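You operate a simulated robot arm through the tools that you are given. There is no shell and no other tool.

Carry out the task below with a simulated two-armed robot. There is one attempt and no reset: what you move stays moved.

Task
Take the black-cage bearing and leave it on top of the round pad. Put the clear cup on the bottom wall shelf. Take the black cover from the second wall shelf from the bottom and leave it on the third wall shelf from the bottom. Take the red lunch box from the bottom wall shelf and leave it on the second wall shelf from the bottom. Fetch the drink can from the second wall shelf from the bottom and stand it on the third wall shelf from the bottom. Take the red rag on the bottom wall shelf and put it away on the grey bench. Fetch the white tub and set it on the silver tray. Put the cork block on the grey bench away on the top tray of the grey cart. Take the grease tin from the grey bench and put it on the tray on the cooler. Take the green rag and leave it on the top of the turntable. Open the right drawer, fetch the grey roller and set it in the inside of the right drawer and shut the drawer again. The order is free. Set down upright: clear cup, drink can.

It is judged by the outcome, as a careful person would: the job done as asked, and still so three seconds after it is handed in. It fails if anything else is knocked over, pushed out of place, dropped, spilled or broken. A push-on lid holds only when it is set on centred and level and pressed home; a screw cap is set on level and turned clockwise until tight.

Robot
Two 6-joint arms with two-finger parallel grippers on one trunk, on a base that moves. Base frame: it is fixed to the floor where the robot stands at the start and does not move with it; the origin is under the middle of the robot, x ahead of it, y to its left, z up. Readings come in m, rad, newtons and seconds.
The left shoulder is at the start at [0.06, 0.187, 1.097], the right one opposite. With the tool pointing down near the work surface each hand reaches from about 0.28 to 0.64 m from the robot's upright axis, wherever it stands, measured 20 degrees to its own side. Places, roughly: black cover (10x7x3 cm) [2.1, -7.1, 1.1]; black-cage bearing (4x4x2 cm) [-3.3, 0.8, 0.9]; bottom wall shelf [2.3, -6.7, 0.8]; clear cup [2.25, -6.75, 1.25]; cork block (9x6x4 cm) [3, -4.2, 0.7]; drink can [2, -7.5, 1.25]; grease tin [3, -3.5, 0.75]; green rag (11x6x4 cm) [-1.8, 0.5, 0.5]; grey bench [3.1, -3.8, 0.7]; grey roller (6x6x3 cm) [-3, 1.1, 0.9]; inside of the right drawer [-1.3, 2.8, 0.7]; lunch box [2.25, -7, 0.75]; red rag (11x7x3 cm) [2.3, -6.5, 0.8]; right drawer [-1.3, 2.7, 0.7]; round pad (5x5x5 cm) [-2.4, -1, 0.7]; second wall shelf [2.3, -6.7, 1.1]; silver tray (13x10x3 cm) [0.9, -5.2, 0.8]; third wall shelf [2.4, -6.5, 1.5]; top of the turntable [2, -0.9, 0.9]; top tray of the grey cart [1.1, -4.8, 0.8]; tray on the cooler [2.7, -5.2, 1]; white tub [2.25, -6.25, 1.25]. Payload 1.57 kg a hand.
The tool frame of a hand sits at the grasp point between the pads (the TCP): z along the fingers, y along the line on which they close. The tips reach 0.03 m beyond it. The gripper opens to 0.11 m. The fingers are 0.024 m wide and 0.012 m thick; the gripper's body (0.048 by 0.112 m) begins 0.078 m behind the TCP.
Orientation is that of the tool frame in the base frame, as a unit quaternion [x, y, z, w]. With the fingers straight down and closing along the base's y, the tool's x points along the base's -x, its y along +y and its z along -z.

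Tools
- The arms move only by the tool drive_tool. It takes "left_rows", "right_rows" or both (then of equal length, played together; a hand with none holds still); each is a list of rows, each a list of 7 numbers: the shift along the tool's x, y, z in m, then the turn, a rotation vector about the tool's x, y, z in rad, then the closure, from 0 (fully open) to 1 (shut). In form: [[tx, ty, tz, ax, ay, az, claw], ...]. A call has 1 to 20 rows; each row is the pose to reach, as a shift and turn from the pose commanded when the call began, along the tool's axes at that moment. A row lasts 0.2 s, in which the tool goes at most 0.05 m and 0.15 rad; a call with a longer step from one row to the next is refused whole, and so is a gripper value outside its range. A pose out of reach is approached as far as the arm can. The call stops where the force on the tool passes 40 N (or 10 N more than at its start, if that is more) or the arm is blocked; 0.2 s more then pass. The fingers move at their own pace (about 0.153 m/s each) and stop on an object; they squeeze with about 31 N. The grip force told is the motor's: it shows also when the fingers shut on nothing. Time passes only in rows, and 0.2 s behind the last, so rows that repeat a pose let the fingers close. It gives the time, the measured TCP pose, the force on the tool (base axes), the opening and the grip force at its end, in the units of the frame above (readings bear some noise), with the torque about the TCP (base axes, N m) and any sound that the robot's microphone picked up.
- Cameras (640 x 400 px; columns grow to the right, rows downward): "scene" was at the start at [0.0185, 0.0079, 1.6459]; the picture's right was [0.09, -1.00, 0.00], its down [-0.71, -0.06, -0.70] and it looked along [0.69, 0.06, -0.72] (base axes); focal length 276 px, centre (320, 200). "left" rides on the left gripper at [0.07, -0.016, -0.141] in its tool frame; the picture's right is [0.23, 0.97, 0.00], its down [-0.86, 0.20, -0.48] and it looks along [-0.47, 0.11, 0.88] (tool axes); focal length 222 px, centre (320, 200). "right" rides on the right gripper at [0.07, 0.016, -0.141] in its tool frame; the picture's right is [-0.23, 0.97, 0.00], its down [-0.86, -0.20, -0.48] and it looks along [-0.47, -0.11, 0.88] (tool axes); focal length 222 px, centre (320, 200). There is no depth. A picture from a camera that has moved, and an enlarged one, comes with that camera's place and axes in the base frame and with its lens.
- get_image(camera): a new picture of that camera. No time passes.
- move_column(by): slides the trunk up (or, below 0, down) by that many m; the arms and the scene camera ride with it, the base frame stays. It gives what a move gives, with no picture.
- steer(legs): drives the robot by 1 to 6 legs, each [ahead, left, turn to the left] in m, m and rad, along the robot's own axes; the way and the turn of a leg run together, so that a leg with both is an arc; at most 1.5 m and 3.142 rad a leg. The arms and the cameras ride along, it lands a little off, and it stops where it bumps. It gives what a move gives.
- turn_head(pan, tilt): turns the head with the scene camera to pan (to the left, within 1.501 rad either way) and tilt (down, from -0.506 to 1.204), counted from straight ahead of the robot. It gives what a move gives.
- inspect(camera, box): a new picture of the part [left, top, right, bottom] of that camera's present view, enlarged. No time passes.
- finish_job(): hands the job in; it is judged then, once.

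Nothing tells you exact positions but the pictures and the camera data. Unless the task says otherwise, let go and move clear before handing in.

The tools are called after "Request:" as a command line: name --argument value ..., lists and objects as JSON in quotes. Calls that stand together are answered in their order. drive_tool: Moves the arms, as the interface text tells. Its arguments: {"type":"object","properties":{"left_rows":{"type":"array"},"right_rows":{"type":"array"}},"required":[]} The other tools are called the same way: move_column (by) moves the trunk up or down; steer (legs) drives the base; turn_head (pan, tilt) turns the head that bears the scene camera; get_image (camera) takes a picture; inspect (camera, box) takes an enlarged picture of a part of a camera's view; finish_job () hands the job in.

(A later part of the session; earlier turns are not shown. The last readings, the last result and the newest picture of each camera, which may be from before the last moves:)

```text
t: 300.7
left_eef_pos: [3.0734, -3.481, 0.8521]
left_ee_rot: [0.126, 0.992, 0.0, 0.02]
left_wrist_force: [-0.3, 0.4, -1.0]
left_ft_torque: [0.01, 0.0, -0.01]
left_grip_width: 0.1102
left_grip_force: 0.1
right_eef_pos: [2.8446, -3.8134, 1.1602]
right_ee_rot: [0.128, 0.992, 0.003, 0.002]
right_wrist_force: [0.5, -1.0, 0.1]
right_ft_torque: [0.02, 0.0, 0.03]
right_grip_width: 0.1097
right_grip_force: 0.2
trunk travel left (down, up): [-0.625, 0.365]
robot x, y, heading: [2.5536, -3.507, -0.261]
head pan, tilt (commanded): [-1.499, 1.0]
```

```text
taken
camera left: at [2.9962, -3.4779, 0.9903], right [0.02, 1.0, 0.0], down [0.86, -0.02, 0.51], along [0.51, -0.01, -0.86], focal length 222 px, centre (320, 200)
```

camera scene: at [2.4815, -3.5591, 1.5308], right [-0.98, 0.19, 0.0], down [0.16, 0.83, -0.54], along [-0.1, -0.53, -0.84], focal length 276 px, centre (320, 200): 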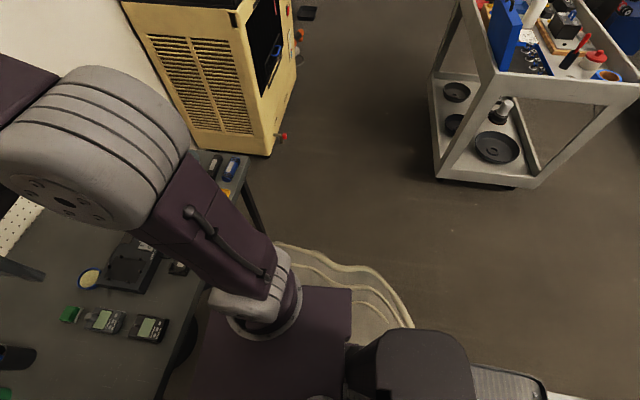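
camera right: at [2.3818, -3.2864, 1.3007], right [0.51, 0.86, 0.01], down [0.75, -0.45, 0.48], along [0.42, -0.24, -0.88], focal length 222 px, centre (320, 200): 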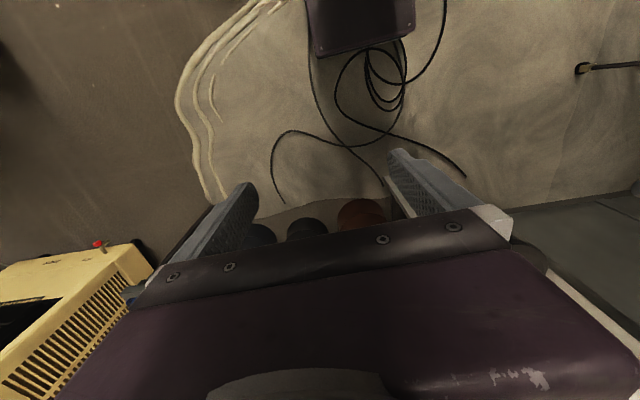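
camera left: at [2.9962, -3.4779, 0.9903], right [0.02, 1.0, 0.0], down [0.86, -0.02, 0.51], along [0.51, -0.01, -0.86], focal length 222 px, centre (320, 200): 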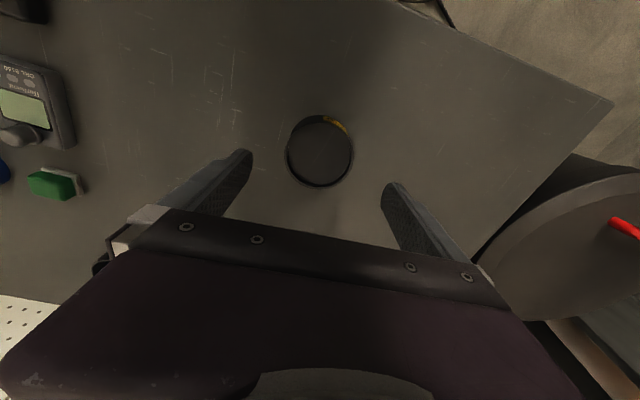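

The tin is centred under the gripper. I'll level the hand, descend and grip.

Request:
drive_tool --left_rows '[[0, 0, 0.03, 0, 0.02, 0, 0], [0, 0, 0.06, 0, 0.04, 0, 0], [0, 0, 0.085, 0, 0.04, 0, 0], [0, 0, 0.1, 0, 0.04, 0, 0], [0, 0, 0.1, 0, 0.04, 0, 0.4], [0, 0, 0.1, 0, 0.04, 0, 0.8], [0, 0, 0.1, 0, 0.04, 0, 0.8]]'

Request:
get_image --camera "left"

```text
t: 302.3
left_eef_pos: [3.079, -3.4812, 0.7553]
left_ee_rot: [0.125, 0.992, 0.003, 0.0]
left_wrist_force: [-0.6, 0.4, 0.3]
left_ft_torque: [-0.06, -0.04, 0.0]
left_grip_width: 0.0737
left_grip_force: 31.7
right_eef_pos: [2.8449, -3.8135, 1.1597]
right_ee_rot: [0.127, 0.992, 0.002, 0.002]
right_wrist_force: [0.0, 0.0, 0.0]
right_ft_torque: [0.03, -0.01, 0.0]
right_grip_width: 0.11
right_grip_force: 0.0
trunk travel left (down, up): [-0.625, 0.365]
robot x, y, heading: [2.5519, -3.5023, -0.258]
head pan, tilt (commanded): [-1.499, 1.0]
```

```text
taken
camera left: at [3.0073, -3.4779, 0.8964], right [0.02, 1.0, 0.01], down [0.88, -0.02, 0.48], along [0.48, -0.01, -0.88], focal length 222 px, centre (320, 200)
```

left: 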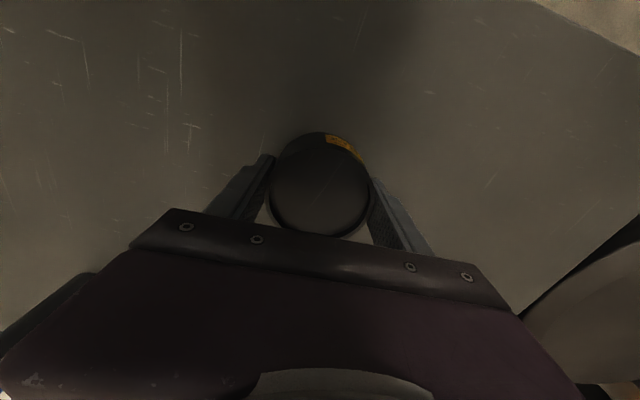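

The tin is gripped (0.074 m, 32 N). I'll lift it, then shift the base right toward the cork block.

Request:
drive_tool --left_rows '[[0, 0, -0.03, 0, 0, 0, 0.8], [0, 0, -0.075, 0, 0, 0, 0.8], [0, 0, -0.12, 0, 0, 0, 0.8], [0, 0, -0.165, 0, 0, 0, 0.8], [0, 0, -0.21, 0, 0, 0, 0.8], [0, 0, -0.255, 0, 0, 0, 0.8], [0, 0, -0.3, 0, 0, 0, 0.8], [0.04, 0, -0.32, 0, 0, 0, 0.8], [0.08, 0, -0.34, 0, 0, 0, 0.8]]'

Request:
get_image --camera "left"

Request:
steer --legs '[[0.0, -0.42, -0.05]]'

Request:
turn_head --pan -0.2 --tilt 0.9

Request:
get_image --camera "scene"

Request:
get_image --camera "right"

```text
t: 304.3
left_eef_pos: [3.0003, -3.4625, 1.0966]
left_ee_rot: [0.125, 0.992, 0.002, 0.001]
left_wrist_force: [-0.5, 0.4, -3.1]
left_ft_torque: [0.01, 0.02, 0.04]
left_grip_width: 0.0735
left_grip_force: 30.7
right_eef_pos: [2.8424, -3.8138, 1.1609]
right_ee_rot: [0.127, 0.992, 0.003, 0.003]
right_wrist_force: [-0.1, -0.6, 0.6]
right_ft_torque: [-0.01, 0.01, -0.02]
right_grip_width: 0.1099
right_grip_force: 0.0
trunk travel left (down, up): [-0.625, 0.365]
robot x, y, heading: [2.555, -3.5115, -0.26]
head pan, tilt (commanded): [-1.499, 1.0]
```

```text
taken
camera left: at [2.928, -3.4602, 1.2378], right [0.02, 1.0, 0.01], down [0.88, -0.02, 0.48], along [0.48, -0.01, -0.88], focal length 222 px, centre (320, 200)
```

left: 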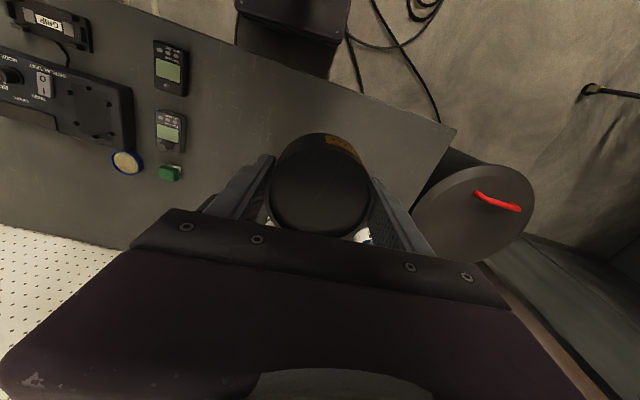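

```text
t: 306.9
left_eef_pos: [2.883, -3.8926, 1.0956]
left_ee_rot: [0.151, 0.989, 0.003, 0.001]
left_wrist_force: [-0.2, 0.3, -3.6]
left_ft_torque: [0.02, 0.0, 0.0]
left_grip_width: 0.0736
left_grip_force: 30.7
right_eef_pos: [2.7086, -4.2342, 1.1596]
right_ee_rot: [0.152, 0.988, 0.002, 0.003]
right_wrist_force: [0.3, -0.2, 0.6]
right_ft_torque: [0.01, -0.02, -0.01]
right_grip_width: 0.11
right_grip_force: 0.1
trunk travel left (down, up): [-0.625, 0.365]
robot x, y, heading: [2.4347, -3.913, -0.313]
head pan, tilt (commanded): [-1.499, 1.0]
```

```text
t: 308.4
left_eef_pos: [2.8836, -3.8932, 1.0956]
left_ee_rot: [0.152, 0.988, 0.003, 0.001]
left_wrist_force: [0.7, -0.5, -3.7]
left_ft_torque: [0.0, 0.01, 0.03]
left_grip_width: 0.0735
left_grip_force: 31.0
right_eef_pos: [2.7095, -4.2351, 1.1597]
right_ee_rot: [0.152, 0.988, 0.002, 0.002]
right_wrist_force: [-0.1, -1.3, 0.1]
right_ft_torque: [0.02, 0.0, 0.01]
right_grip_width: 0.1098
right_grip_force: 0.0
trunk travel left (down, up): [-0.625, 0.365]
robot x, y, heading: [2.4342, -3.9147, -0.314]
head pan, tilt (commanded): [-0.201, 0.901]
```

```text
taken
camera scene: at [2.442, -3.9313, 1.538], right [-0.49, -0.87, 0.0], down [-0.68, 0.38, -0.62], along [0.54, -0.31, -0.78], focal length 276 px, centre (320, 200)
```

scene: 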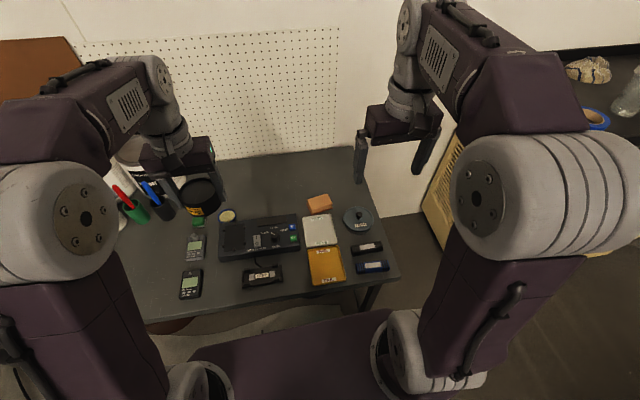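

```text
taken
camera right: at [2.6476, -4.1997, 1.3007], right [0.51, 0.86, 0.01], down [0.75, -0.45, 0.48], along [0.42, -0.24, -0.88], focal length 222 px, centre (320, 200)
```

right: 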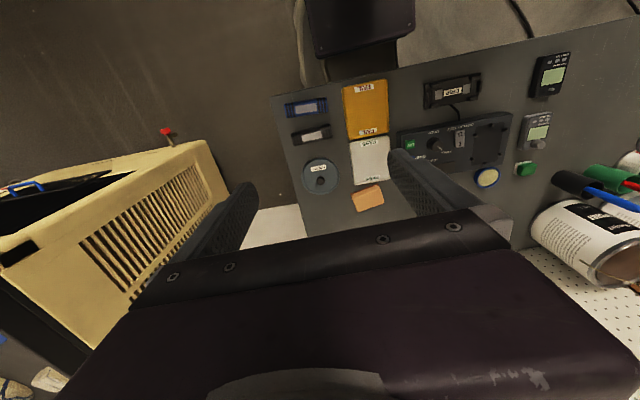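

The cork block is at about (2.978, -4.235), its 9 cm side running left–right with clear space at both ends. I'll edge the base ahead 4.5 cm and bring the right hand over it.

Request:
steer --legs '[[0.045, 0, 0]]'

Request:
drive_tool --right_rows '[[-0.04, 0.015, 0.02, 0, 0, 0, 0], [-0.08, 0.03, 0.04, 0, 0, 0, 0], [-0.12, 0.05, 0.06, 0, 0, 0, 0], [-0.16, 0.07, 0.08, 0, 0, 0, 0], [-0.2, 0.083, 0.1, 0, 0, 0, 0], [-0.21, 0.083, 0.145, 0, 0, 0, 0], [-0.21, 0.083, 0.19, 0, 0, 0, 0], [-0.21, 0.083, 0.235, 0, 0, 0, 0], [-0.21, 0.083, 0.28, 0, 0, 0, 0]]'

Request:
get_image --camera "right"

Request:
get_image --camera "scene"

```text
t: 309.3
left_eef_pos: [2.9229, -3.9043, 1.0973]
left_ee_rot: [0.15, 0.989, 0.003, 0.001]
left_wrist_force: [-0.4, -0.1, -4.3]
left_ft_torque: [-0.01, -0.03, 0.0]
left_grip_width: 0.0734
left_grip_force: 30.9
right_eef_pos: [2.7485, -4.2477, 1.1622]
right_ee_rot: [0.152, 0.988, 0.003, 0.004]
right_wrist_force: [-1.2, 1.2, -0.2]
right_ft_torque: [0.0, 0.0, -0.01]
right_grip_width: 0.1103
right_grip_force: 0.0
trunk travel left (down, up): [-0.625, 0.365]
robot x, y, heading: [2.4768, -3.9254, -0.308]
head pan, tilt (commanded): [-0.201, 0.901]
```

```text
t: 311.3
left_eef_pos: [2.9264, -3.9064, 1.096]
left_ee_rot: [0.15, 0.989, 0.003, -0.001]
left_wrist_force: [-1.3, -0.8, -3.2]
left_ft_torque: [0.01, 0.0, 0.0]
left_grip_width: 0.0733
left_grip_force: 31.1
right_eef_pos: [2.9792, -4.235, 0.8792]
right_ee_rot: [0.152, 0.988, 0.003, 0.001]
right_wrist_force: [-0.8, -0.9, -0.8]
right_ft_torque: [0.02, 0.0, -0.02]
right_grip_width: 0.1101
right_grip_force: 0.1
right hand out of reach, approached as far as the arm can: row 5
trunk travel left (down, up): [-0.625, 0.365]
robot x, y, heading: [2.4772, -3.9259, -0.309]
head pan, tilt (commanded): [-0.201, 0.901]
```

```text
taken
camera right: at [2.9165, -4.1998, 1.0201], right [0.51, 0.86, 0.01], down [0.75, -0.45, 0.48], along [0.42, -0.24, -0.88], focal length 222 px, centre (320, 200)
```

right: 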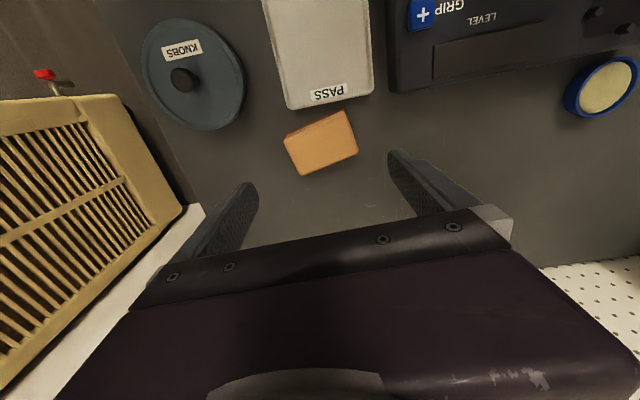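

```text
taken
camera scene: at [2.4841, -3.9453, 1.5381], right [-0.49, -0.87, 0.0], down [-0.68, 0.38, -0.62], along [0.54, -0.3, -0.78], focal length 276 px, centre (320, 200)
```

scene: 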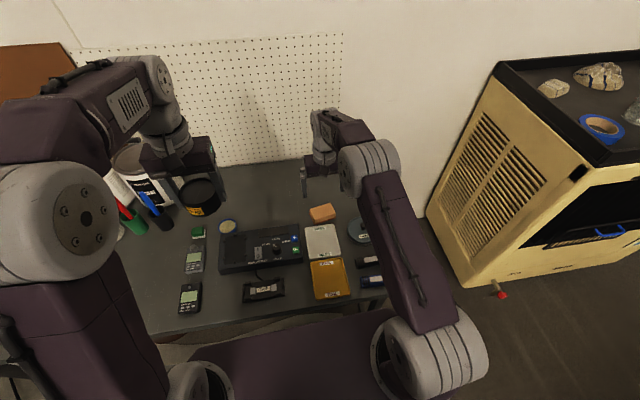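

The block is centred, turned about 11° relative to the gripper. I'll yaw to match, descend and grip.

Request:
drive_tool --right_rows '[[0, 0, 0.03, 0, 0, -0.1, 0], [0, 0, 0.06, 0, 0, -0.2, 0], [0, 0, 0.09, 0, 0, -0.2, 0], [0, 0, 0.115, 0, 0, -0.2, 0], [0, 0, 0.127, 0, 0, -0.2, 0], [0, 0, 0.127, 0, 0, -0.2, 0.3], [0, 0, 0.127, 0, 0, -0.2, 0.6], [0, 0, 0.127, 0, 0, -0.2, 0.7]]'

Request:
get_image --camera "right"

```text
t: 313.1
left_eef_pos: [2.9264, -3.9053, 1.0952]
left_ee_rot: [0.151, 0.989, 0.002, 0.001]
left_wrist_force: [-0.2, -0.3, -3.5]
left_ft_torque: [0.0, 0.02, -0.01]
left_grip_width: 0.0732
left_grip_force: 30.5
right_eef_pos: [2.9795, -4.2307, 0.7543]
right_ee_rot: [0.053, 0.999, 0.002, 0.001]
right_wrist_force: [0.5, 0.2, 0.3]
right_ft_torque: [-0.06, -0.01, 0.04]
right_grip_width: 0.0825
right_grip_force: 30.8
trunk travel left (down, up): [-0.625, 0.365]
robot x, y, heading: [2.4797, -3.9259, -0.311]
head pan, tilt (commanded): [-0.201, 0.901]
```

```text
taken
camera right: at [2.9111, -4.2081, 0.8943], right [0.33, 0.94, 0.01], down [0.83, -0.29, 0.48], along [0.46, -0.15, -0.88], focal length 222 px, centre (320, 200)
```

right: 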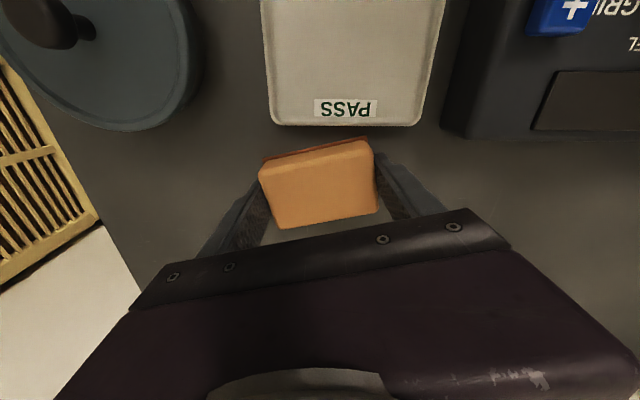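

The cork block is gripped (0.0825 m). I'll lift it and draw it back.

Request:
drive_tool --right_rows '[[0, 0, -0.03, 0, 0, 0, 0.8], [0, 0, -0.075, 0, 0, 0, 0.8], [0, 0, -0.12, 0, 0, 0, 0.8], [0, 0, -0.165, 0, 0, 0, 0.8], [0, 0, -0.21, 0, 0, 0.1, 0.8], [0.02, 0, -0.25, 0, 0, 0.2, 0.8], [0.05, 0, -0.28, 0, 0, 0.2, 0.8], [0.09, -0.01, -0.3, 0, 0, 0.2, 0.8], [0.13, -0.02, -0.32, 0, 0, 0.2, 0.8], [0.16, -0.02, -0.34, 0, 0, 0.2, 0.8]]'

Request:
get_image --camera "right"

Request:
turn_head --pan -1.2 --tilt 0.6

Request:
get_image --camera "scene"

```text
t: 315.3
left_eef_pos: [2.9239, -3.9041, 1.0963]
left_ee_rot: [0.15, 0.989, 0.003, 0.001]
left_wrist_force: [-0.7, 0.3, -2.9]
left_ft_torque: [-0.02, -0.01, 0.01]
left_grip_width: 0.0733
left_grip_force: 30.8
right_eef_pos: [2.8159, -4.2329, 1.0943]
right_ee_rot: [0.152, 0.988, 0.003, 0.002]
right_wrist_force: [0.0, 0.3, -0.4]
right_ft_torque: [0.03, -0.02, 0.01]
right_grip_width: 0.0821
right_grip_force: 30.6
trunk travel left (down, up): [-0.625, 0.365]
robot x, y, heading: [2.4784, -3.9275, -0.303]
head pan, tilt (commanded): [-0.201, 0.901]
```

```text
taken
camera right: at [2.7544, -4.1979, 1.234], right [0.51, 0.86, 0.01], down [0.75, -0.45, 0.48], along [0.42, -0.24, -0.88], focal length 222 px, centre (320, 200)
```

right: 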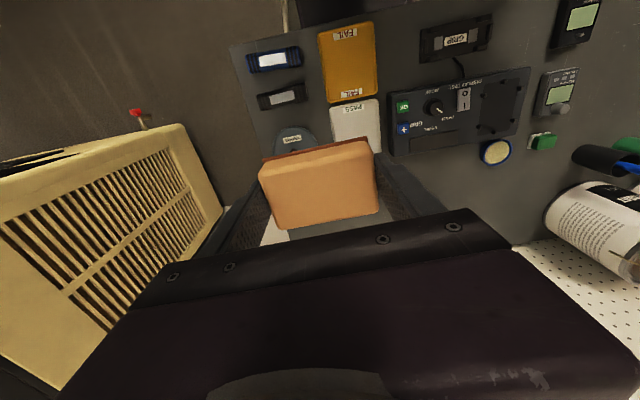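

```text
t: 316.6
left_eef_pos: [2.925, -3.9039, 1.0956]
left_ee_rot: [0.151, 0.989, 0.003, 0.0]
left_wrist_force: [-0.5, -0.4, -3.2]
left_ft_torque: [0.0, 0.01, 0.01]
left_grip_width: 0.0735
left_grip_force: 31.1
right_eef_pos: [2.8175, -4.2347, 1.0916]
right_ee_rot: [0.153, 0.988, 0.002, 0.002]
right_wrist_force: [-0.4, -0.8, 0.0]
right_ft_torque: [0.0, 0.01, 0.0]
right_grip_width: 0.0821
right_grip_force: 30.8
trunk travel left (down, up): [-0.625, 0.365]
robot x, y, heading: [2.4797, -3.9245, -0.311]
head pan, tilt (commanded): [-1.201, 0.6]
```

```text
taken
camera scene: at [2.4234, -3.9962, 1.5628], right [-1.0, -0.06, 0.0], down [-0.04, 0.56, -0.82], along [0.05, -0.82, -0.57], focal length 276 px, centre (320, 200)
```

scene: 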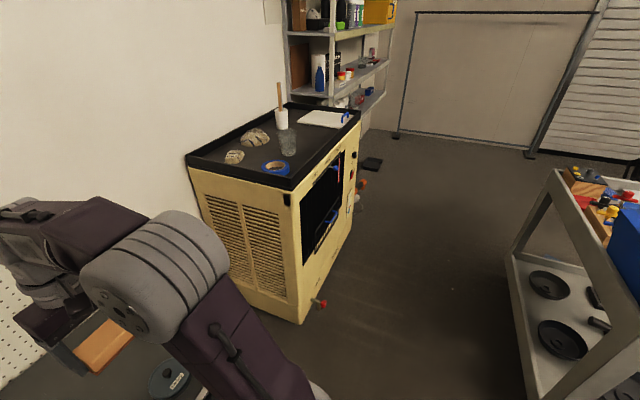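

The cooler is the yellow machine with a black rimmed top holding stones, tape and a glass. I'll zoom in to see what the tray on it is.

Request:
inspect --camera "scene" --box '[170, 70, 394, 210]'

Request:
inspect --camera "scene" --box '[270, 0, 430, 100]'

Request:
inspect --camera "scene" --box '[480, 150, 640, 250]'

```text
2.86 times, centred on (282, 140) of scene
camera zoom: at [2.4234, -3.9962, 1.5628], right [-1.0, -0.06, 0.0], down [-0.04, 0.56, -0.82], along [0.05, -0.82, -0.57], focal length 787 px, centre (429, 371)
```

zoom: 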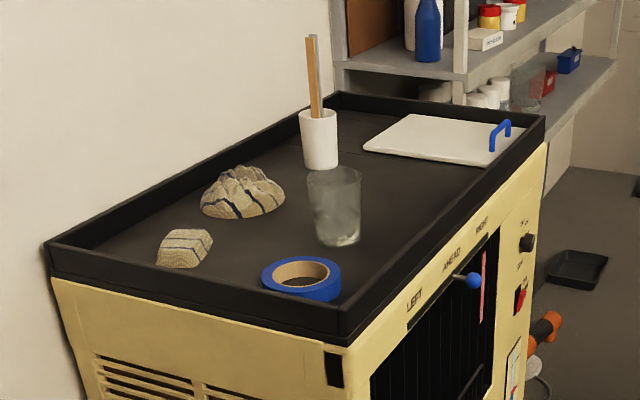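

```text
4.00 times, centred on (350, 50) of scene
camera zoom: at [2.4234, -3.9962, 1.5628], right [-1.0, -0.06, 0.0], down [-0.04, 0.56, -0.82], along [0.05, -0.82, -0.57], focal length 1102 px, centre (200, 800)
```

zoom: 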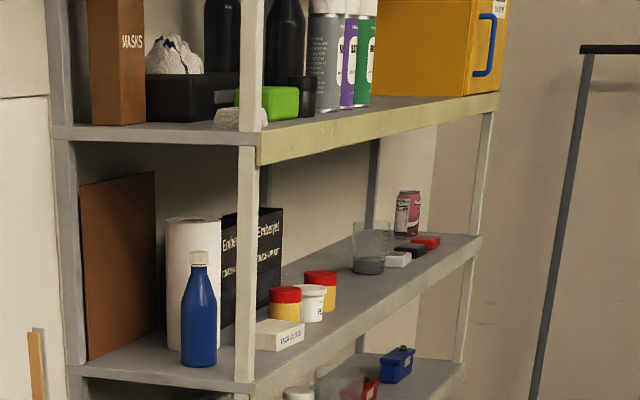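

```text
4.00 times, centred on (560, 200) of scene
camera zoom: at [2.4234, -3.9962, 1.5628], right [-1.0, -0.06, 0.0], down [-0.04, 0.56, -0.82], along [0.05, -0.82, -0.57], focal length 1102 px, centre (-640, 200)
```

zoom: 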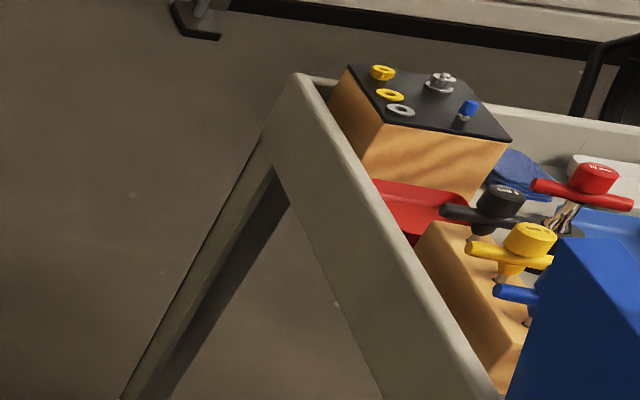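

The black rimmed top of the cooler is the tray; there's a free spot near (2.55, -5.36) between the glass and the white lid. I'll raise the trunk, back off from the bench and slide right along the aisle between the cooler and the cart.

Request:
move_column --by 0.2

Request:
steer --legs '[[-0.2, 0, 0], [0, -1.0, 0], [0, -0.4, 0]]'

Request:
turn_head --pan 0.0 --tilt 0.7

Request:
get_image --camera "scene"

Request:
turn_head --pan -1.2 --tilt 0.4

Request:
get_image --camera "scene"

```text
t: 318.7
left_eef_pos: [2.926, -3.9045, 1.2961]
left_ee_rot: [0.151, 0.989, 0.003, 0.0]
left_wrist_force: [0.3, 0.5, -3.9]
left_ft_torque: [-0.04, 0.0, 0.0]
left_grip_width: 0.0735
left_grip_force: 31.3
right_eef_pos: [2.8192, -4.2354, 1.2929]
right_ee_rot: [0.152, 0.988, 0.002, 0.002]
right_wrist_force: [0.5, -0.4, -0.5]
right_ft_torque: [-0.02, 0.01, 0.01]
right_grip_width: 0.082
right_grip_force: 31.0
trunk travel left (down, up): [-0.825, 0.165]
robot x, y, heading: [2.4762, -3.9251, -0.314]
head pan, tilt (commanded): [-1.201, 0.6]
```

```text
t: 327.0
left_eef_pos: [2.3415, -5.1382, 1.2945]
left_ee_rot: [0.138, 0.99, 0.002, 0.0]
left_wrist_force: [0.2, 0.5, -3.8]
left_ft_torque: [-0.01, 0.02, -0.04]
left_grip_width: 0.0733
left_grip_force: 31.1
right_eef_pos: [2.2426, -5.4686, 1.2925]
right_ee_rot: [0.14, 0.99, 0.002, 0.002]
right_wrist_force: [-0.3, -0.6, -0.4]
right_ft_torque: [0.02, 0.01, 0.03]
right_grip_width: 0.082
right_grip_force: 30.7
trunk travel left (down, up): [-0.825, 0.165]
robot x, y, heading: [1.8946, -5.1714, -0.284]
head pan, tilt (commanded): [-1.201, 0.6]
```

```text
t: 328.4
left_eef_pos: [2.3418, -5.1401, 1.2953]
left_ee_rot: [0.137, 0.991, 0.003, -0.001]
left_wrist_force: [0.0, -0.4, -3.6]
left_ft_torque: [-0.02, 0.0, 0.01]
left_grip_width: 0.0736
left_grip_force: 31.2
right_eef_pos: [2.2418, -5.4716, 1.2923]
right_ee_rot: [0.139, 0.99, 0.002, 0.002]
right_wrist_force: [0.5, 0.0, -0.7]
right_ft_torque: [0.0, -0.02, -0.01]
right_grip_width: 0.082
right_grip_force: 31.2
trunk travel left (down, up): [-0.825, 0.165]
robot x, y, heading: [1.8962, -5.1736, -0.288]
head pan, tilt (commanded): [0.0, 0.7]
```

```text
taken
camera scene: at [1.9148, -5.1794, 1.7542], right [-0.28, -0.96, 0.0], down [-0.62, 0.18, -0.76], along [0.73, -0.22, -0.64], focal length 276 px, centre (320, 200)
```

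scene: 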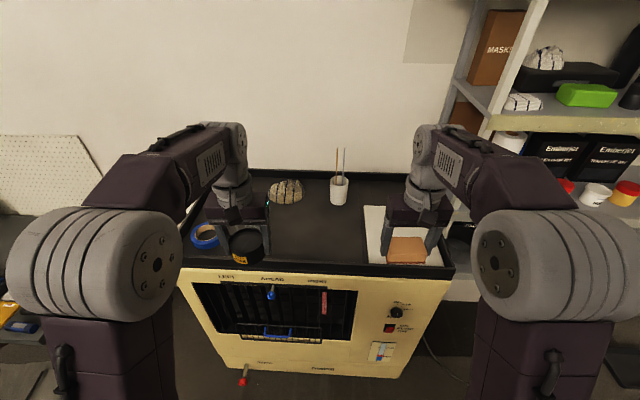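

```text
t: 329.8
left_eef_pos: [2.3405, -5.1404, 1.297]
left_ee_rot: [0.138, 0.99, 0.003, 0.0]
left_wrist_force: [0.4, -0.4, -3.0]
left_ft_torque: [-0.02, -0.01, 0.01]
left_grip_width: 0.0736
left_grip_force: 30.8
right_eef_pos: [2.2405, -5.4726, 1.2936]
right_ee_rot: [0.14, 0.99, 0.002, 0.003]
right_wrist_force: [0.7, -1.0, -1.7]
right_ft_torque: [0.02, -0.03, 0.01]
right_grip_width: 0.082
right_grip_force: 31.4
trunk travel left (down, up): [-0.825, 0.165]
robot x, y, heading: [1.8912, -5.1718, -0.285]
head pan, tilt (commanded): [-1.201, 0.4]
```

```text
taken
camera scene: at [1.8414, -5.2474, 1.781], right [-1.0, -0.09, 0.0], down [-0.03, 0.39, -0.92], along [0.08, -0.92, -0.39], focal length 276 px, centre (320, 200)
```

scene: 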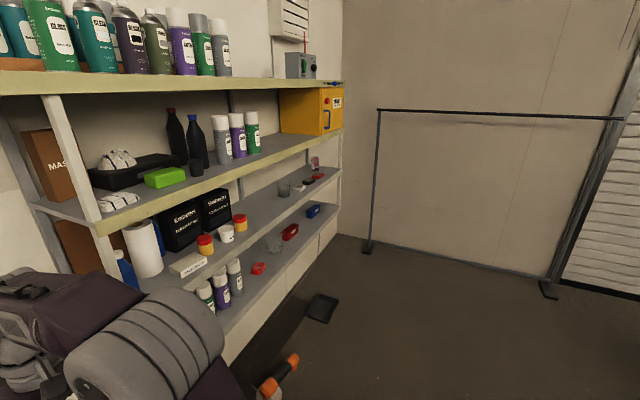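

The spot at about (2.555, -5.37) on the cooler's tray is free. I'll move the base ahead 0.2 m and right 0.16 m so the tin can be lowered there.

Request:
steer --legs '[[0.2, -0.157, 0]]'

Request:
turn_head --pan 0.0 --tilt 0.8

Request:
get_image --camera "scene"

Request:
get_image --camera "left"

```text
t: 331.7
left_eef_pos: [2.4887, -5.3452, 1.2958]
left_ee_rot: [0.138, 0.99, 0.002, 0.001]
left_wrist_force: [0.2, 0.9, -3.6]
left_ft_torque: [-0.03, -0.02, 0.03]
left_grip_width: 0.0734
left_grip_force: 30.8
right_eef_pos: [2.3889, -5.6764, 1.2935]
right_ee_rot: [0.14, 0.99, 0.003, 0.002]
right_wrist_force: [0.0, 0.9, -0.3]
right_ft_torque: [-0.03, -0.02, 0.0]
right_grip_width: 0.0821
right_grip_force: 31.0
trunk travel left (down, up): [-0.825, 0.165]
robot x, y, heading: [2.0391, -5.3809, -0.283]
head pan, tilt (commanded): [-1.201, 0.4]
```

```text
t: 333.1
left_eef_pos: [2.4888, -5.3475, 1.2955]
left_ee_rot: [0.138, 0.99, 0.002, 0.001]
left_wrist_force: [0.2, 0.1, -2.5]
left_ft_torque: [-0.01, 0.0, 0.01]
left_grip_width: 0.0734
left_grip_force: 30.8
right_eef_pos: [2.3903, -5.6783, 1.2922]
right_ee_rot: [0.14, 0.99, 0.003, 0.003]
right_wrist_force: [-0.1, 0.1, 0.0]
right_ft_torque: [-0.02, -0.02, 0.04]
right_grip_width: 0.0823
right_grip_force: 30.8
trunk travel left (down, up): [-0.825, 0.165]
robot x, y, heading: [2.0416, -5.3773, -0.29]
head pan, tilt (commanded): [0.0, 0.799]
```

```text
taken
camera scene: at [2.0599, -5.3849, 1.7459], right [-0.28, -0.96, 0.0], down [-0.69, 0.2, -0.7], along [0.67, -0.2, -0.72], focal length 276 px, centre (320, 200)
```

scene: 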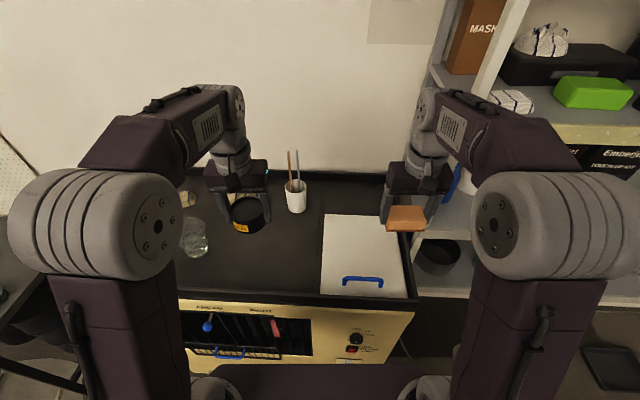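

```text
taken
camera left: at [2.4187, -5.3433, 1.4368], right [0.05, 1.0, 0.01], down [0.88, -0.05, 0.48], along [0.48, -0.02, -0.88], focal length 222 px, centre (320, 200)
```

left: 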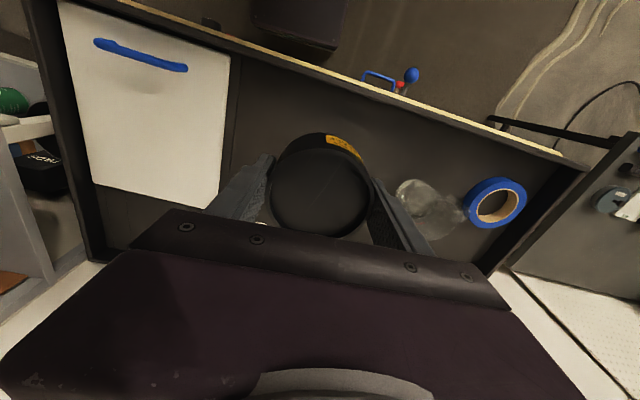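

Below the left hand the tray is free, between the glass and the white board. I'll extend the left hand toward the middle of the black tray and lower it partway.

Request:
drive_tool --left_rows '[[-0.04, 0.008, 0, 0, 0, 0, 0.8], [-0.08, 0.016, 0, 0, 0, 0, 0.8], [-0.115, 0.024, 0.02, 0, 0, 0, 0.8], [-0.129, 0.024, 0.06, 0, 0, 0, 0.8], [-0.129, 0.024, 0.105, 0, 0, 0, 0.8], [-0.129, 0.024, 0.15, 0, 0, 0, 0.8], [-0.129, 0.024, 0.185, 0, 0, 0, 0.8]]'

Request:
get_image --camera "left"

Request:
inspect --camera "scene" --box '[140, 130, 380, 280]'

```text
t: 334.7
left_eef_pos: [2.6174, -5.3572, 1.1094]
left_ee_rot: [0.138, 0.99, 0.003, 0.0]
left_wrist_force: [-0.3, -0.1, -2.5]
left_ft_torque: [0.01, -0.02, 0.03]
left_grip_width: 0.0732
left_grip_force: 30.9
right_eef_pos: [2.3916, -5.6785, 1.2927]
right_ee_rot: [0.14, 0.99, 0.002, 0.001]
right_wrist_force: [0.3, 0.6, -1.0]
right_ft_torque: [-0.02, 0.01, -0.01]
right_grip_width: 0.0819
right_grip_force: 30.5
trunk travel left (down, up): [-0.825, 0.165]
robot x, y, heading: [2.0431, -5.3796, -0.288]
head pan, tilt (commanded): [0.0, 0.799]
```

```text
taken
camera left: at [2.5467, -5.3531, 1.2513], right [0.05, 1.0, 0.01], down [0.88, -0.04, 0.48], along [0.48, -0.02, -0.88], focal length 222 px, centre (320, 200)
```

left: 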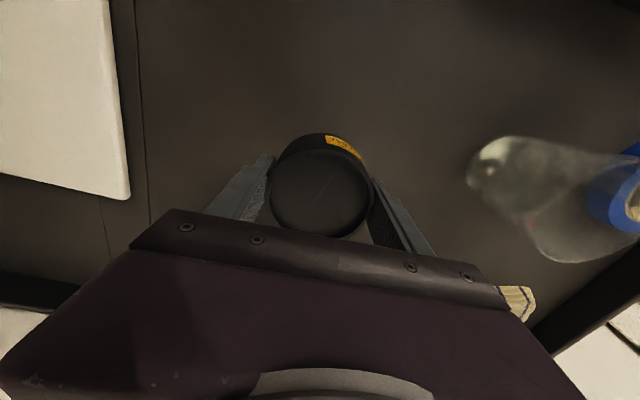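

```text
2.67 times, centred on (260, 205) of scene
camera zoom: at [2.0609, -5.3845, 1.7459], right [-0.28, -0.96, 0.0], down [-0.69, 0.2, -0.7], along [0.67, -0.2, -0.72], focal length 735 px, centre (480, 187)
```

zoom: 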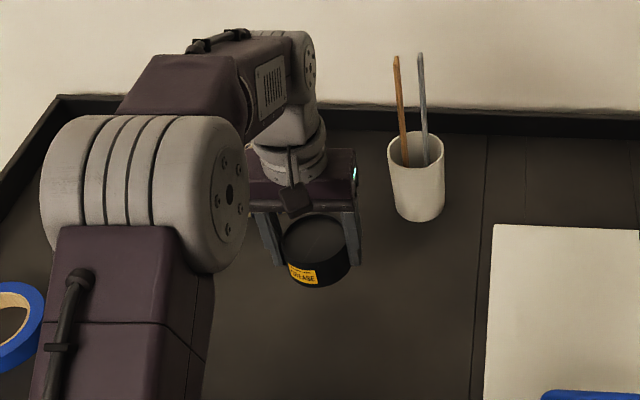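

The spot beneath is clear. I'll lower the tin in steps until it touches.

Request:
drive_tool --left_rows '[[0, 0, 0.02, 0, 0, 0, 0.8], [0, 0, 0.04, 0, 0, 0, 0.8], [0, 0, 0.05, 0, 0, 0, 0.8]]'

Request:
drive_tool --left_rows '[[0, 0, 0.006, 0, 0, 0, 0.8], [0, 0, 0.012, 0, 0, 0, 0.8], [0, 0, 0.018, 0, 0, 0, 0.8], [0, 0, 0.024, 0, 0, 0, 0.8], [0, 0, 0.03, 0, 0, 0, 0.8]]'

Request:
inspect --camera "scene" --box '[180, 160, 340, 260]'

```text
t: 335.5
left_eef_pos: [2.6193, -5.3577, 1.0601]
left_ee_rot: [0.138, 0.99, 0.003, 0.001]
left_wrist_force: [0.4, 0.0, -3.6]
left_ft_torque: [0.01, -0.03, 0.02]
left_grip_width: 0.0734
left_grip_force: 31.0
right_eef_pos: [2.3902, -5.6779, 1.2933]
right_ee_rot: [0.141, 0.99, 0.002, 0.002]
right_wrist_force: [0.7, 0.7, -0.4]
right_ft_torque: [0.01, 0.02, -0.01]
right_grip_width: 0.0823
right_grip_force: 30.5
trunk travel left (down, up): [-0.825, 0.165]
robot x, y, heading: [2.0382, -5.3837, -0.283]
head pan, tilt (commanded): [0.0, 0.799]
```

```text
t: 336.4
left_eef_pos: [2.6194, -5.3591, 1.0474]
left_ee_rot: [0.138, 0.99, 0.002, 0.004]
left_wrist_force: [-8.4, 2.3, 18.5]
left_ft_torque: [-0.68, 0.72, -0.3]
left_grip_width: 0.0735
left_grip_force: 30.5
right_eef_pos: [2.3859, -5.6775, 1.293]
right_ee_rot: [0.14, 0.99, 0.002, 0.004]
right_wrist_force: [-0.1, -0.9, -1.1]
right_ft_torque: [0.0, 0.0, 0.0]
right_grip_width: 0.0822
right_grip_force: 30.7
trunk travel left (down, up): [-0.825, 0.165]
robot x, y, heading: [2.0385, -5.3787, -0.286]
head pan, tilt (commanded): [0.0, 0.799]
stopped in row 4 (left hand): the force on the tool passed its limit at 49 N (the readings are from after the stop); the commanded pose is now the measured one
```

```text
4.00 times, centred on (260, 210) of scene
camera zoom: at [2.0541, -5.3834, 1.746], right [-0.28, -0.96, 0.0], down [-0.69, 0.2, -0.7], along [0.67, -0.2, -0.71], focal length 1102 px, centre (560, 160)
```

zoom: 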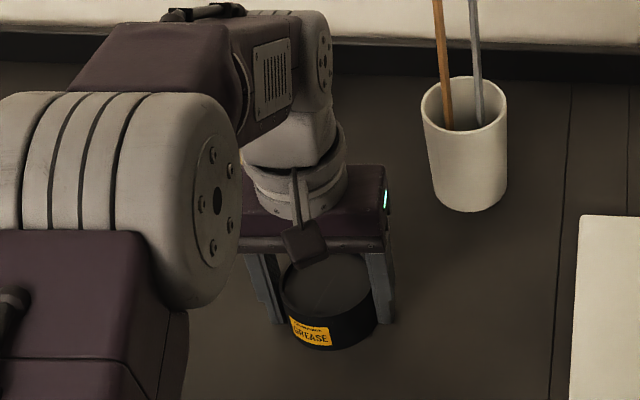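

The tin touched the tray. I'll release it and lift the hand.

Request:
drive_tool --left_rows '[[0, 0, -0.001, 0, 0, 0, 0.5], [0, 0, -0.001, 0, 0, 0, 0.2], [0, 0, -0.001, 0, 0, 0, 0.08], [0, 0, -0.001, 0, 0, 0, 0.05], [0, 0, -0.03, 0, 0, 0, 0.05], [0, 0, -0.07, 0, 0, 0, 0.05], [0, 0, -0.11, 0, 0, 0, 0.05], [0, 0, -0.155, 0, 0, 0, 0.05], [0, 0, -0.2, 0, 0, 0, 0.05], [0.03, 0, -0.23, 0, 0, 0, 0.0], [0.07, 0, -0.25, 0, 0, 0, 0.0], [0.11, 0, -0.26, 0, 0, 0, 0.0]]'

Request:
inspect --camera "scene" --box '[140, 130, 380, 280]'

```text
t: 339.0
left_eef_pos: [2.5099, -5.3287, 1.3057]
left_ee_rot: [0.137, 0.991, 0.002, 0.004]
left_wrist_force: [-0.2, -0.8, -0.7]
left_ft_torque: [0.01, -0.01, 0.0]
left_grip_width: 0.1101
left_grip_force: 0.1
right_eef_pos: [2.3869, -5.6766, 1.2942]
right_ee_rot: [0.14, 0.99, 0.001, 0.003]
right_wrist_force: [0.2, -0.2, -1.1]
right_ft_torque: [-0.01, -0.1, -0.01]
right_grip_width: 0.0822
right_grip_force: 30.4
trunk travel left (down, up): [-0.825, 0.165]
robot x, y, heading: [2.0418, -5.3793, -0.286]
head pan, tilt (commanded): [0.0, 0.799]
```

```text
2.67 times, centred on (260, 205) of scene
camera zoom: at [2.0565, -5.3833, 1.7459], right [-0.28, -0.96, 0.0], down [-0.69, 0.2, -0.7], along [0.67, -0.2, -0.72], focal length 735 px, centre (480, 187)
```

zoom: 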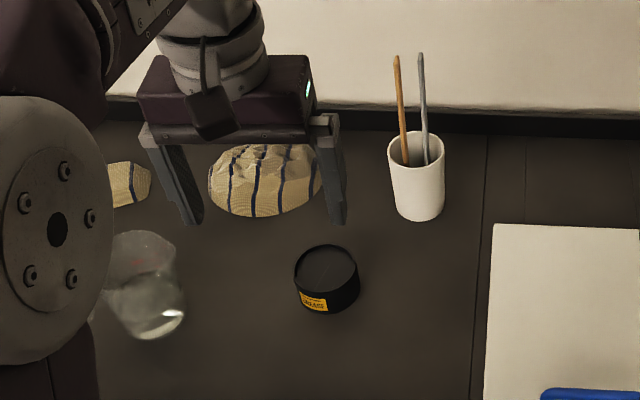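

The grease tin stands on the cooler's tray. Next I'll back off and turn around to face the grey cart for the cork block.

Request:
steer --legs '[[-0.16, 0.1, 0], [0, 0, 3.13]]'

Request:
turn_head --pan 0.0 --tilt 0.8

Request:
get_image --camera "scene"

Request:
get_image --camera "left"

```text
t: 347.9
left_eef_pos: [1.4445, -5.2889, 1.3042]
left_ee_rot: [0.991, -0.135, -0.002, 0.002]
left_wrist_force: [-0.5, -0.7, 0.6]
left_ft_torque: [0.03, 0.0, -0.02]
left_grip_width: 0.1101
left_grip_force: 0.0
right_eef_pos: [1.5662, -4.9395, 1.292]
right_ee_rot: [0.99, -0.138, -0.002, 0.002]
right_wrist_force: [0.1, -0.3, -0.4]
right_ft_torque: [-0.01, 0.01, 0.02]
right_grip_width: 0.0823
right_grip_force: 31.2
trunk travel left (down, up): [-0.825, 0.165]
robot x, y, heading: [1.9147, -5.2352, 2.866]
head pan, tilt (commanded): [0.0, 0.799]
```

```text
t: 348.5
left_eef_pos: [1.4439, -5.2894, 1.3042]
left_ee_rot: [0.991, -0.135, -0.003, 0.002]
left_wrist_force: [-0.1, -0.3, -0.7]
left_ft_torque: [-0.02, -0.02, 0.02]
left_grip_width: 0.1099
left_grip_force: 0.0
right_eef_pos: [1.5649, -4.9404, 1.2926]
right_ee_rot: [0.99, -0.138, -0.001, 0.002]
right_wrist_force: [-0.3, 0.0, 0.6]
right_ft_torque: [-0.01, -0.02, 0.03]
right_grip_width: 0.082
right_grip_force: 30.9
trunk travel left (down, up): [-0.825, 0.165]
robot x, y, heading: [1.9159, -5.2335, 2.864]
head pan, tilt (commanded): [0.0, 0.799]
```

```text
taken
camera scene: at [1.8932, -5.2303, 1.7459], right [0.28, 0.96, 0.0], down [0.69, -0.2, -0.7], along [-0.67, 0.19, -0.72], focal length 276 px, centre (320, 200)
```

scene: 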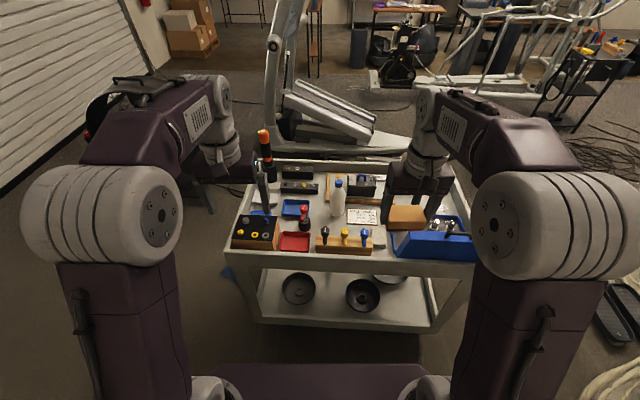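

```text
taken
camera left: at [1.5166, -5.2901, 1.4446], right [-0.04, -1.0, 0.0], down [-0.87, 0.04, 0.48], along [-0.48, 0.02, -0.88], focal length 222 px, centre (320, 200)
```

left: 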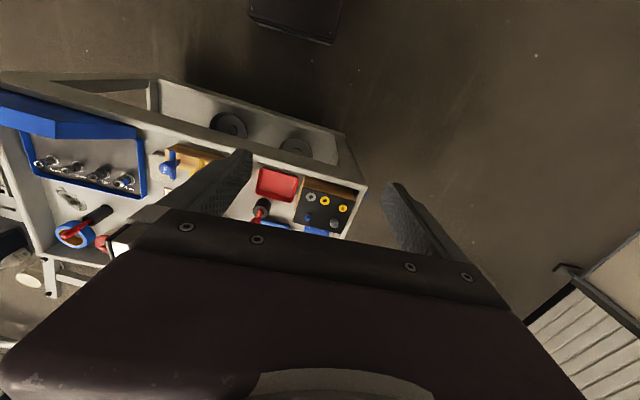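

The cart's top tray is fairly crowded. I'll zoom in to find free space for the cork block and spot the silver tray.

Request:
inspect --camera "scene" --box '[220, 140, 480, 270]'

Request:
inspect --camera "scene" --box '[225, 160, 353, 240]'

Request:
inspect --camera "scene" --box '[330, 160, 490, 260]'

```text
2.46 times, centred on (350, 205) of scene
camera zoom: at [1.8932, -5.2303, 1.7459], right [0.28, 0.96, 0.0], down [0.69, -0.2, -0.7], along [-0.67, 0.19, -0.72], focal length 678 px, centre (246, 188)
```

zoom: 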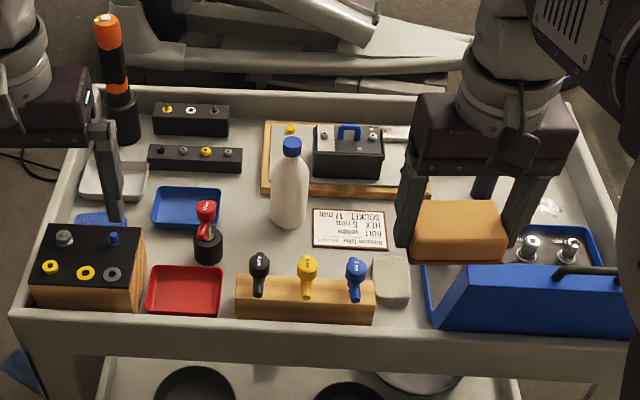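

```text
5.00 times, centred on (289, 200) of scene
camera zoom: at [1.8932, -5.2303, 1.7459], right [0.28, 0.96, 0.0], down [0.69, -0.2, -0.7], along [-0.67, 0.19, -0.72], focal length 1377 px, centre (475, 200)
```

zoom: 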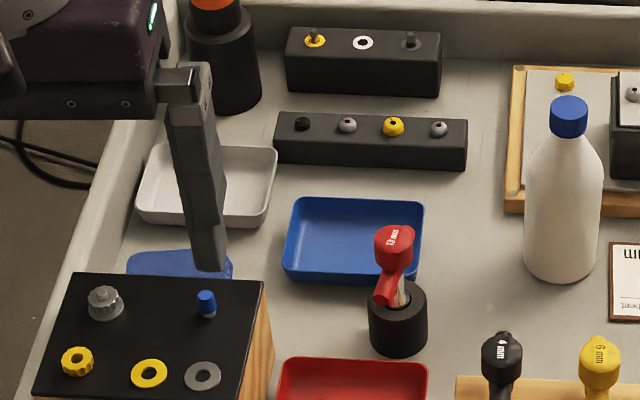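

```text
4.00 times, centred on (410, 210) of scene
camera zoom: at [1.8932, -5.2303, 1.7459], right [0.28, 0.96, 0.0], down [0.69, -0.2, -0.7], along [-0.67, 0.19, -0.72], focal length 1102 px, centre (-40, 160)
```

zoom: 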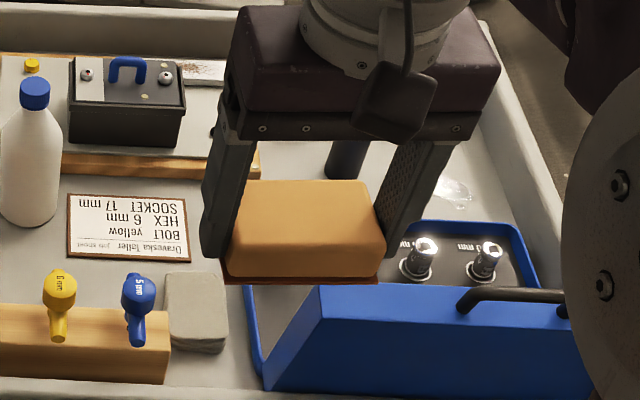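

The silver tray is the light-grey one at the cart's far left. I'll check the right wrist camera for free space on the right half of the cart top.

Request:
get_image --camera "right"

Request:
drive_tool --right_rows '[[0.03, -0.04, 0, 0, 0, 0, 0.8], [0.06, -0.08, 0, 0, 0, 0, 0.8], [0.08, -0.12, 0, 0, 0, 0, 0.8]]'

Request:
inspect --camera "scene" --box '[330, 150, 490, 250]'

```text
taken
camera right: at [1.6289, -4.9747, 1.4336], right [-0.48, -0.88, 0.01], down [-0.77, 0.43, 0.48], along [-0.42, 0.23, -0.88], focal length 222 px, centre (320, 200)
```

right: 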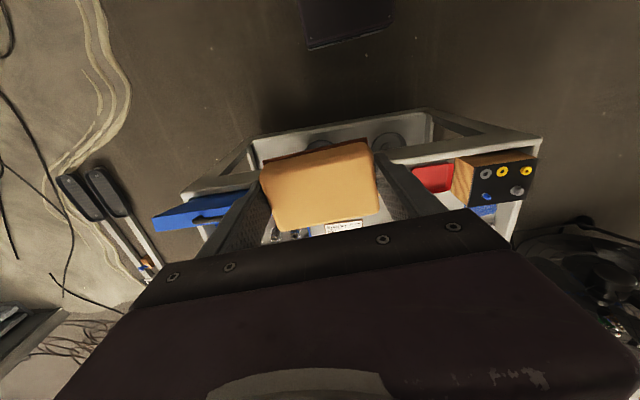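

```text
t: 349.3
left_eef_pos: [1.4428, -5.2878, 1.3046]
left_ee_rot: [0.991, -0.135, -0.003, 0.002]
left_wrist_force: [0.0, 0.3, -0.1]
left_ft_torque: [-0.03, 0.0, 0.0]
left_grip_width: 0.1102
left_grip_force: 0.1
right_eef_pos: [1.6763, -4.8436, 1.292]
right_ee_rot: [0.991, -0.137, -0.002, 0.003]
right_wrist_force: [-0.3, -0.1, -0.9]
right_ft_torque: [0.02, -0.01, 0.01]
right_grip_width: 0.082
right_grip_force: 31.1
trunk travel left (down, up): [-0.825, 0.165]
robot x, y, heading: [1.9122, -5.2372, 2.864]
head pan, tilt (commanded): [0.0, 0.799]
```

```text
4.00 times, centred on (410, 200) of scene
camera zoom: at [1.8932, -5.2293, 1.7459], right [0.28, 0.96, 0.0], down [0.69, -0.2, -0.7], along [-0.67, 0.19, -0.72], focal length 1102 px, centre (-40, 200)
```

zoom: 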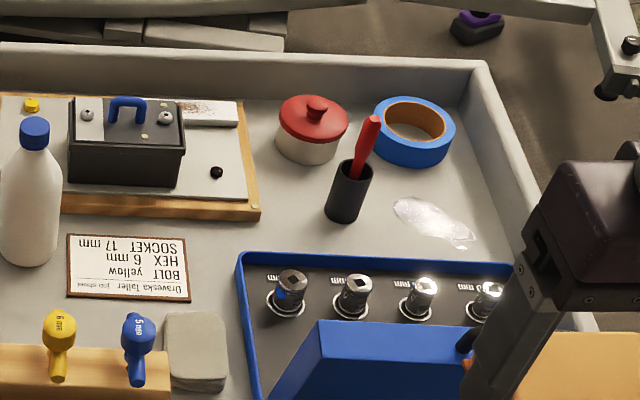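

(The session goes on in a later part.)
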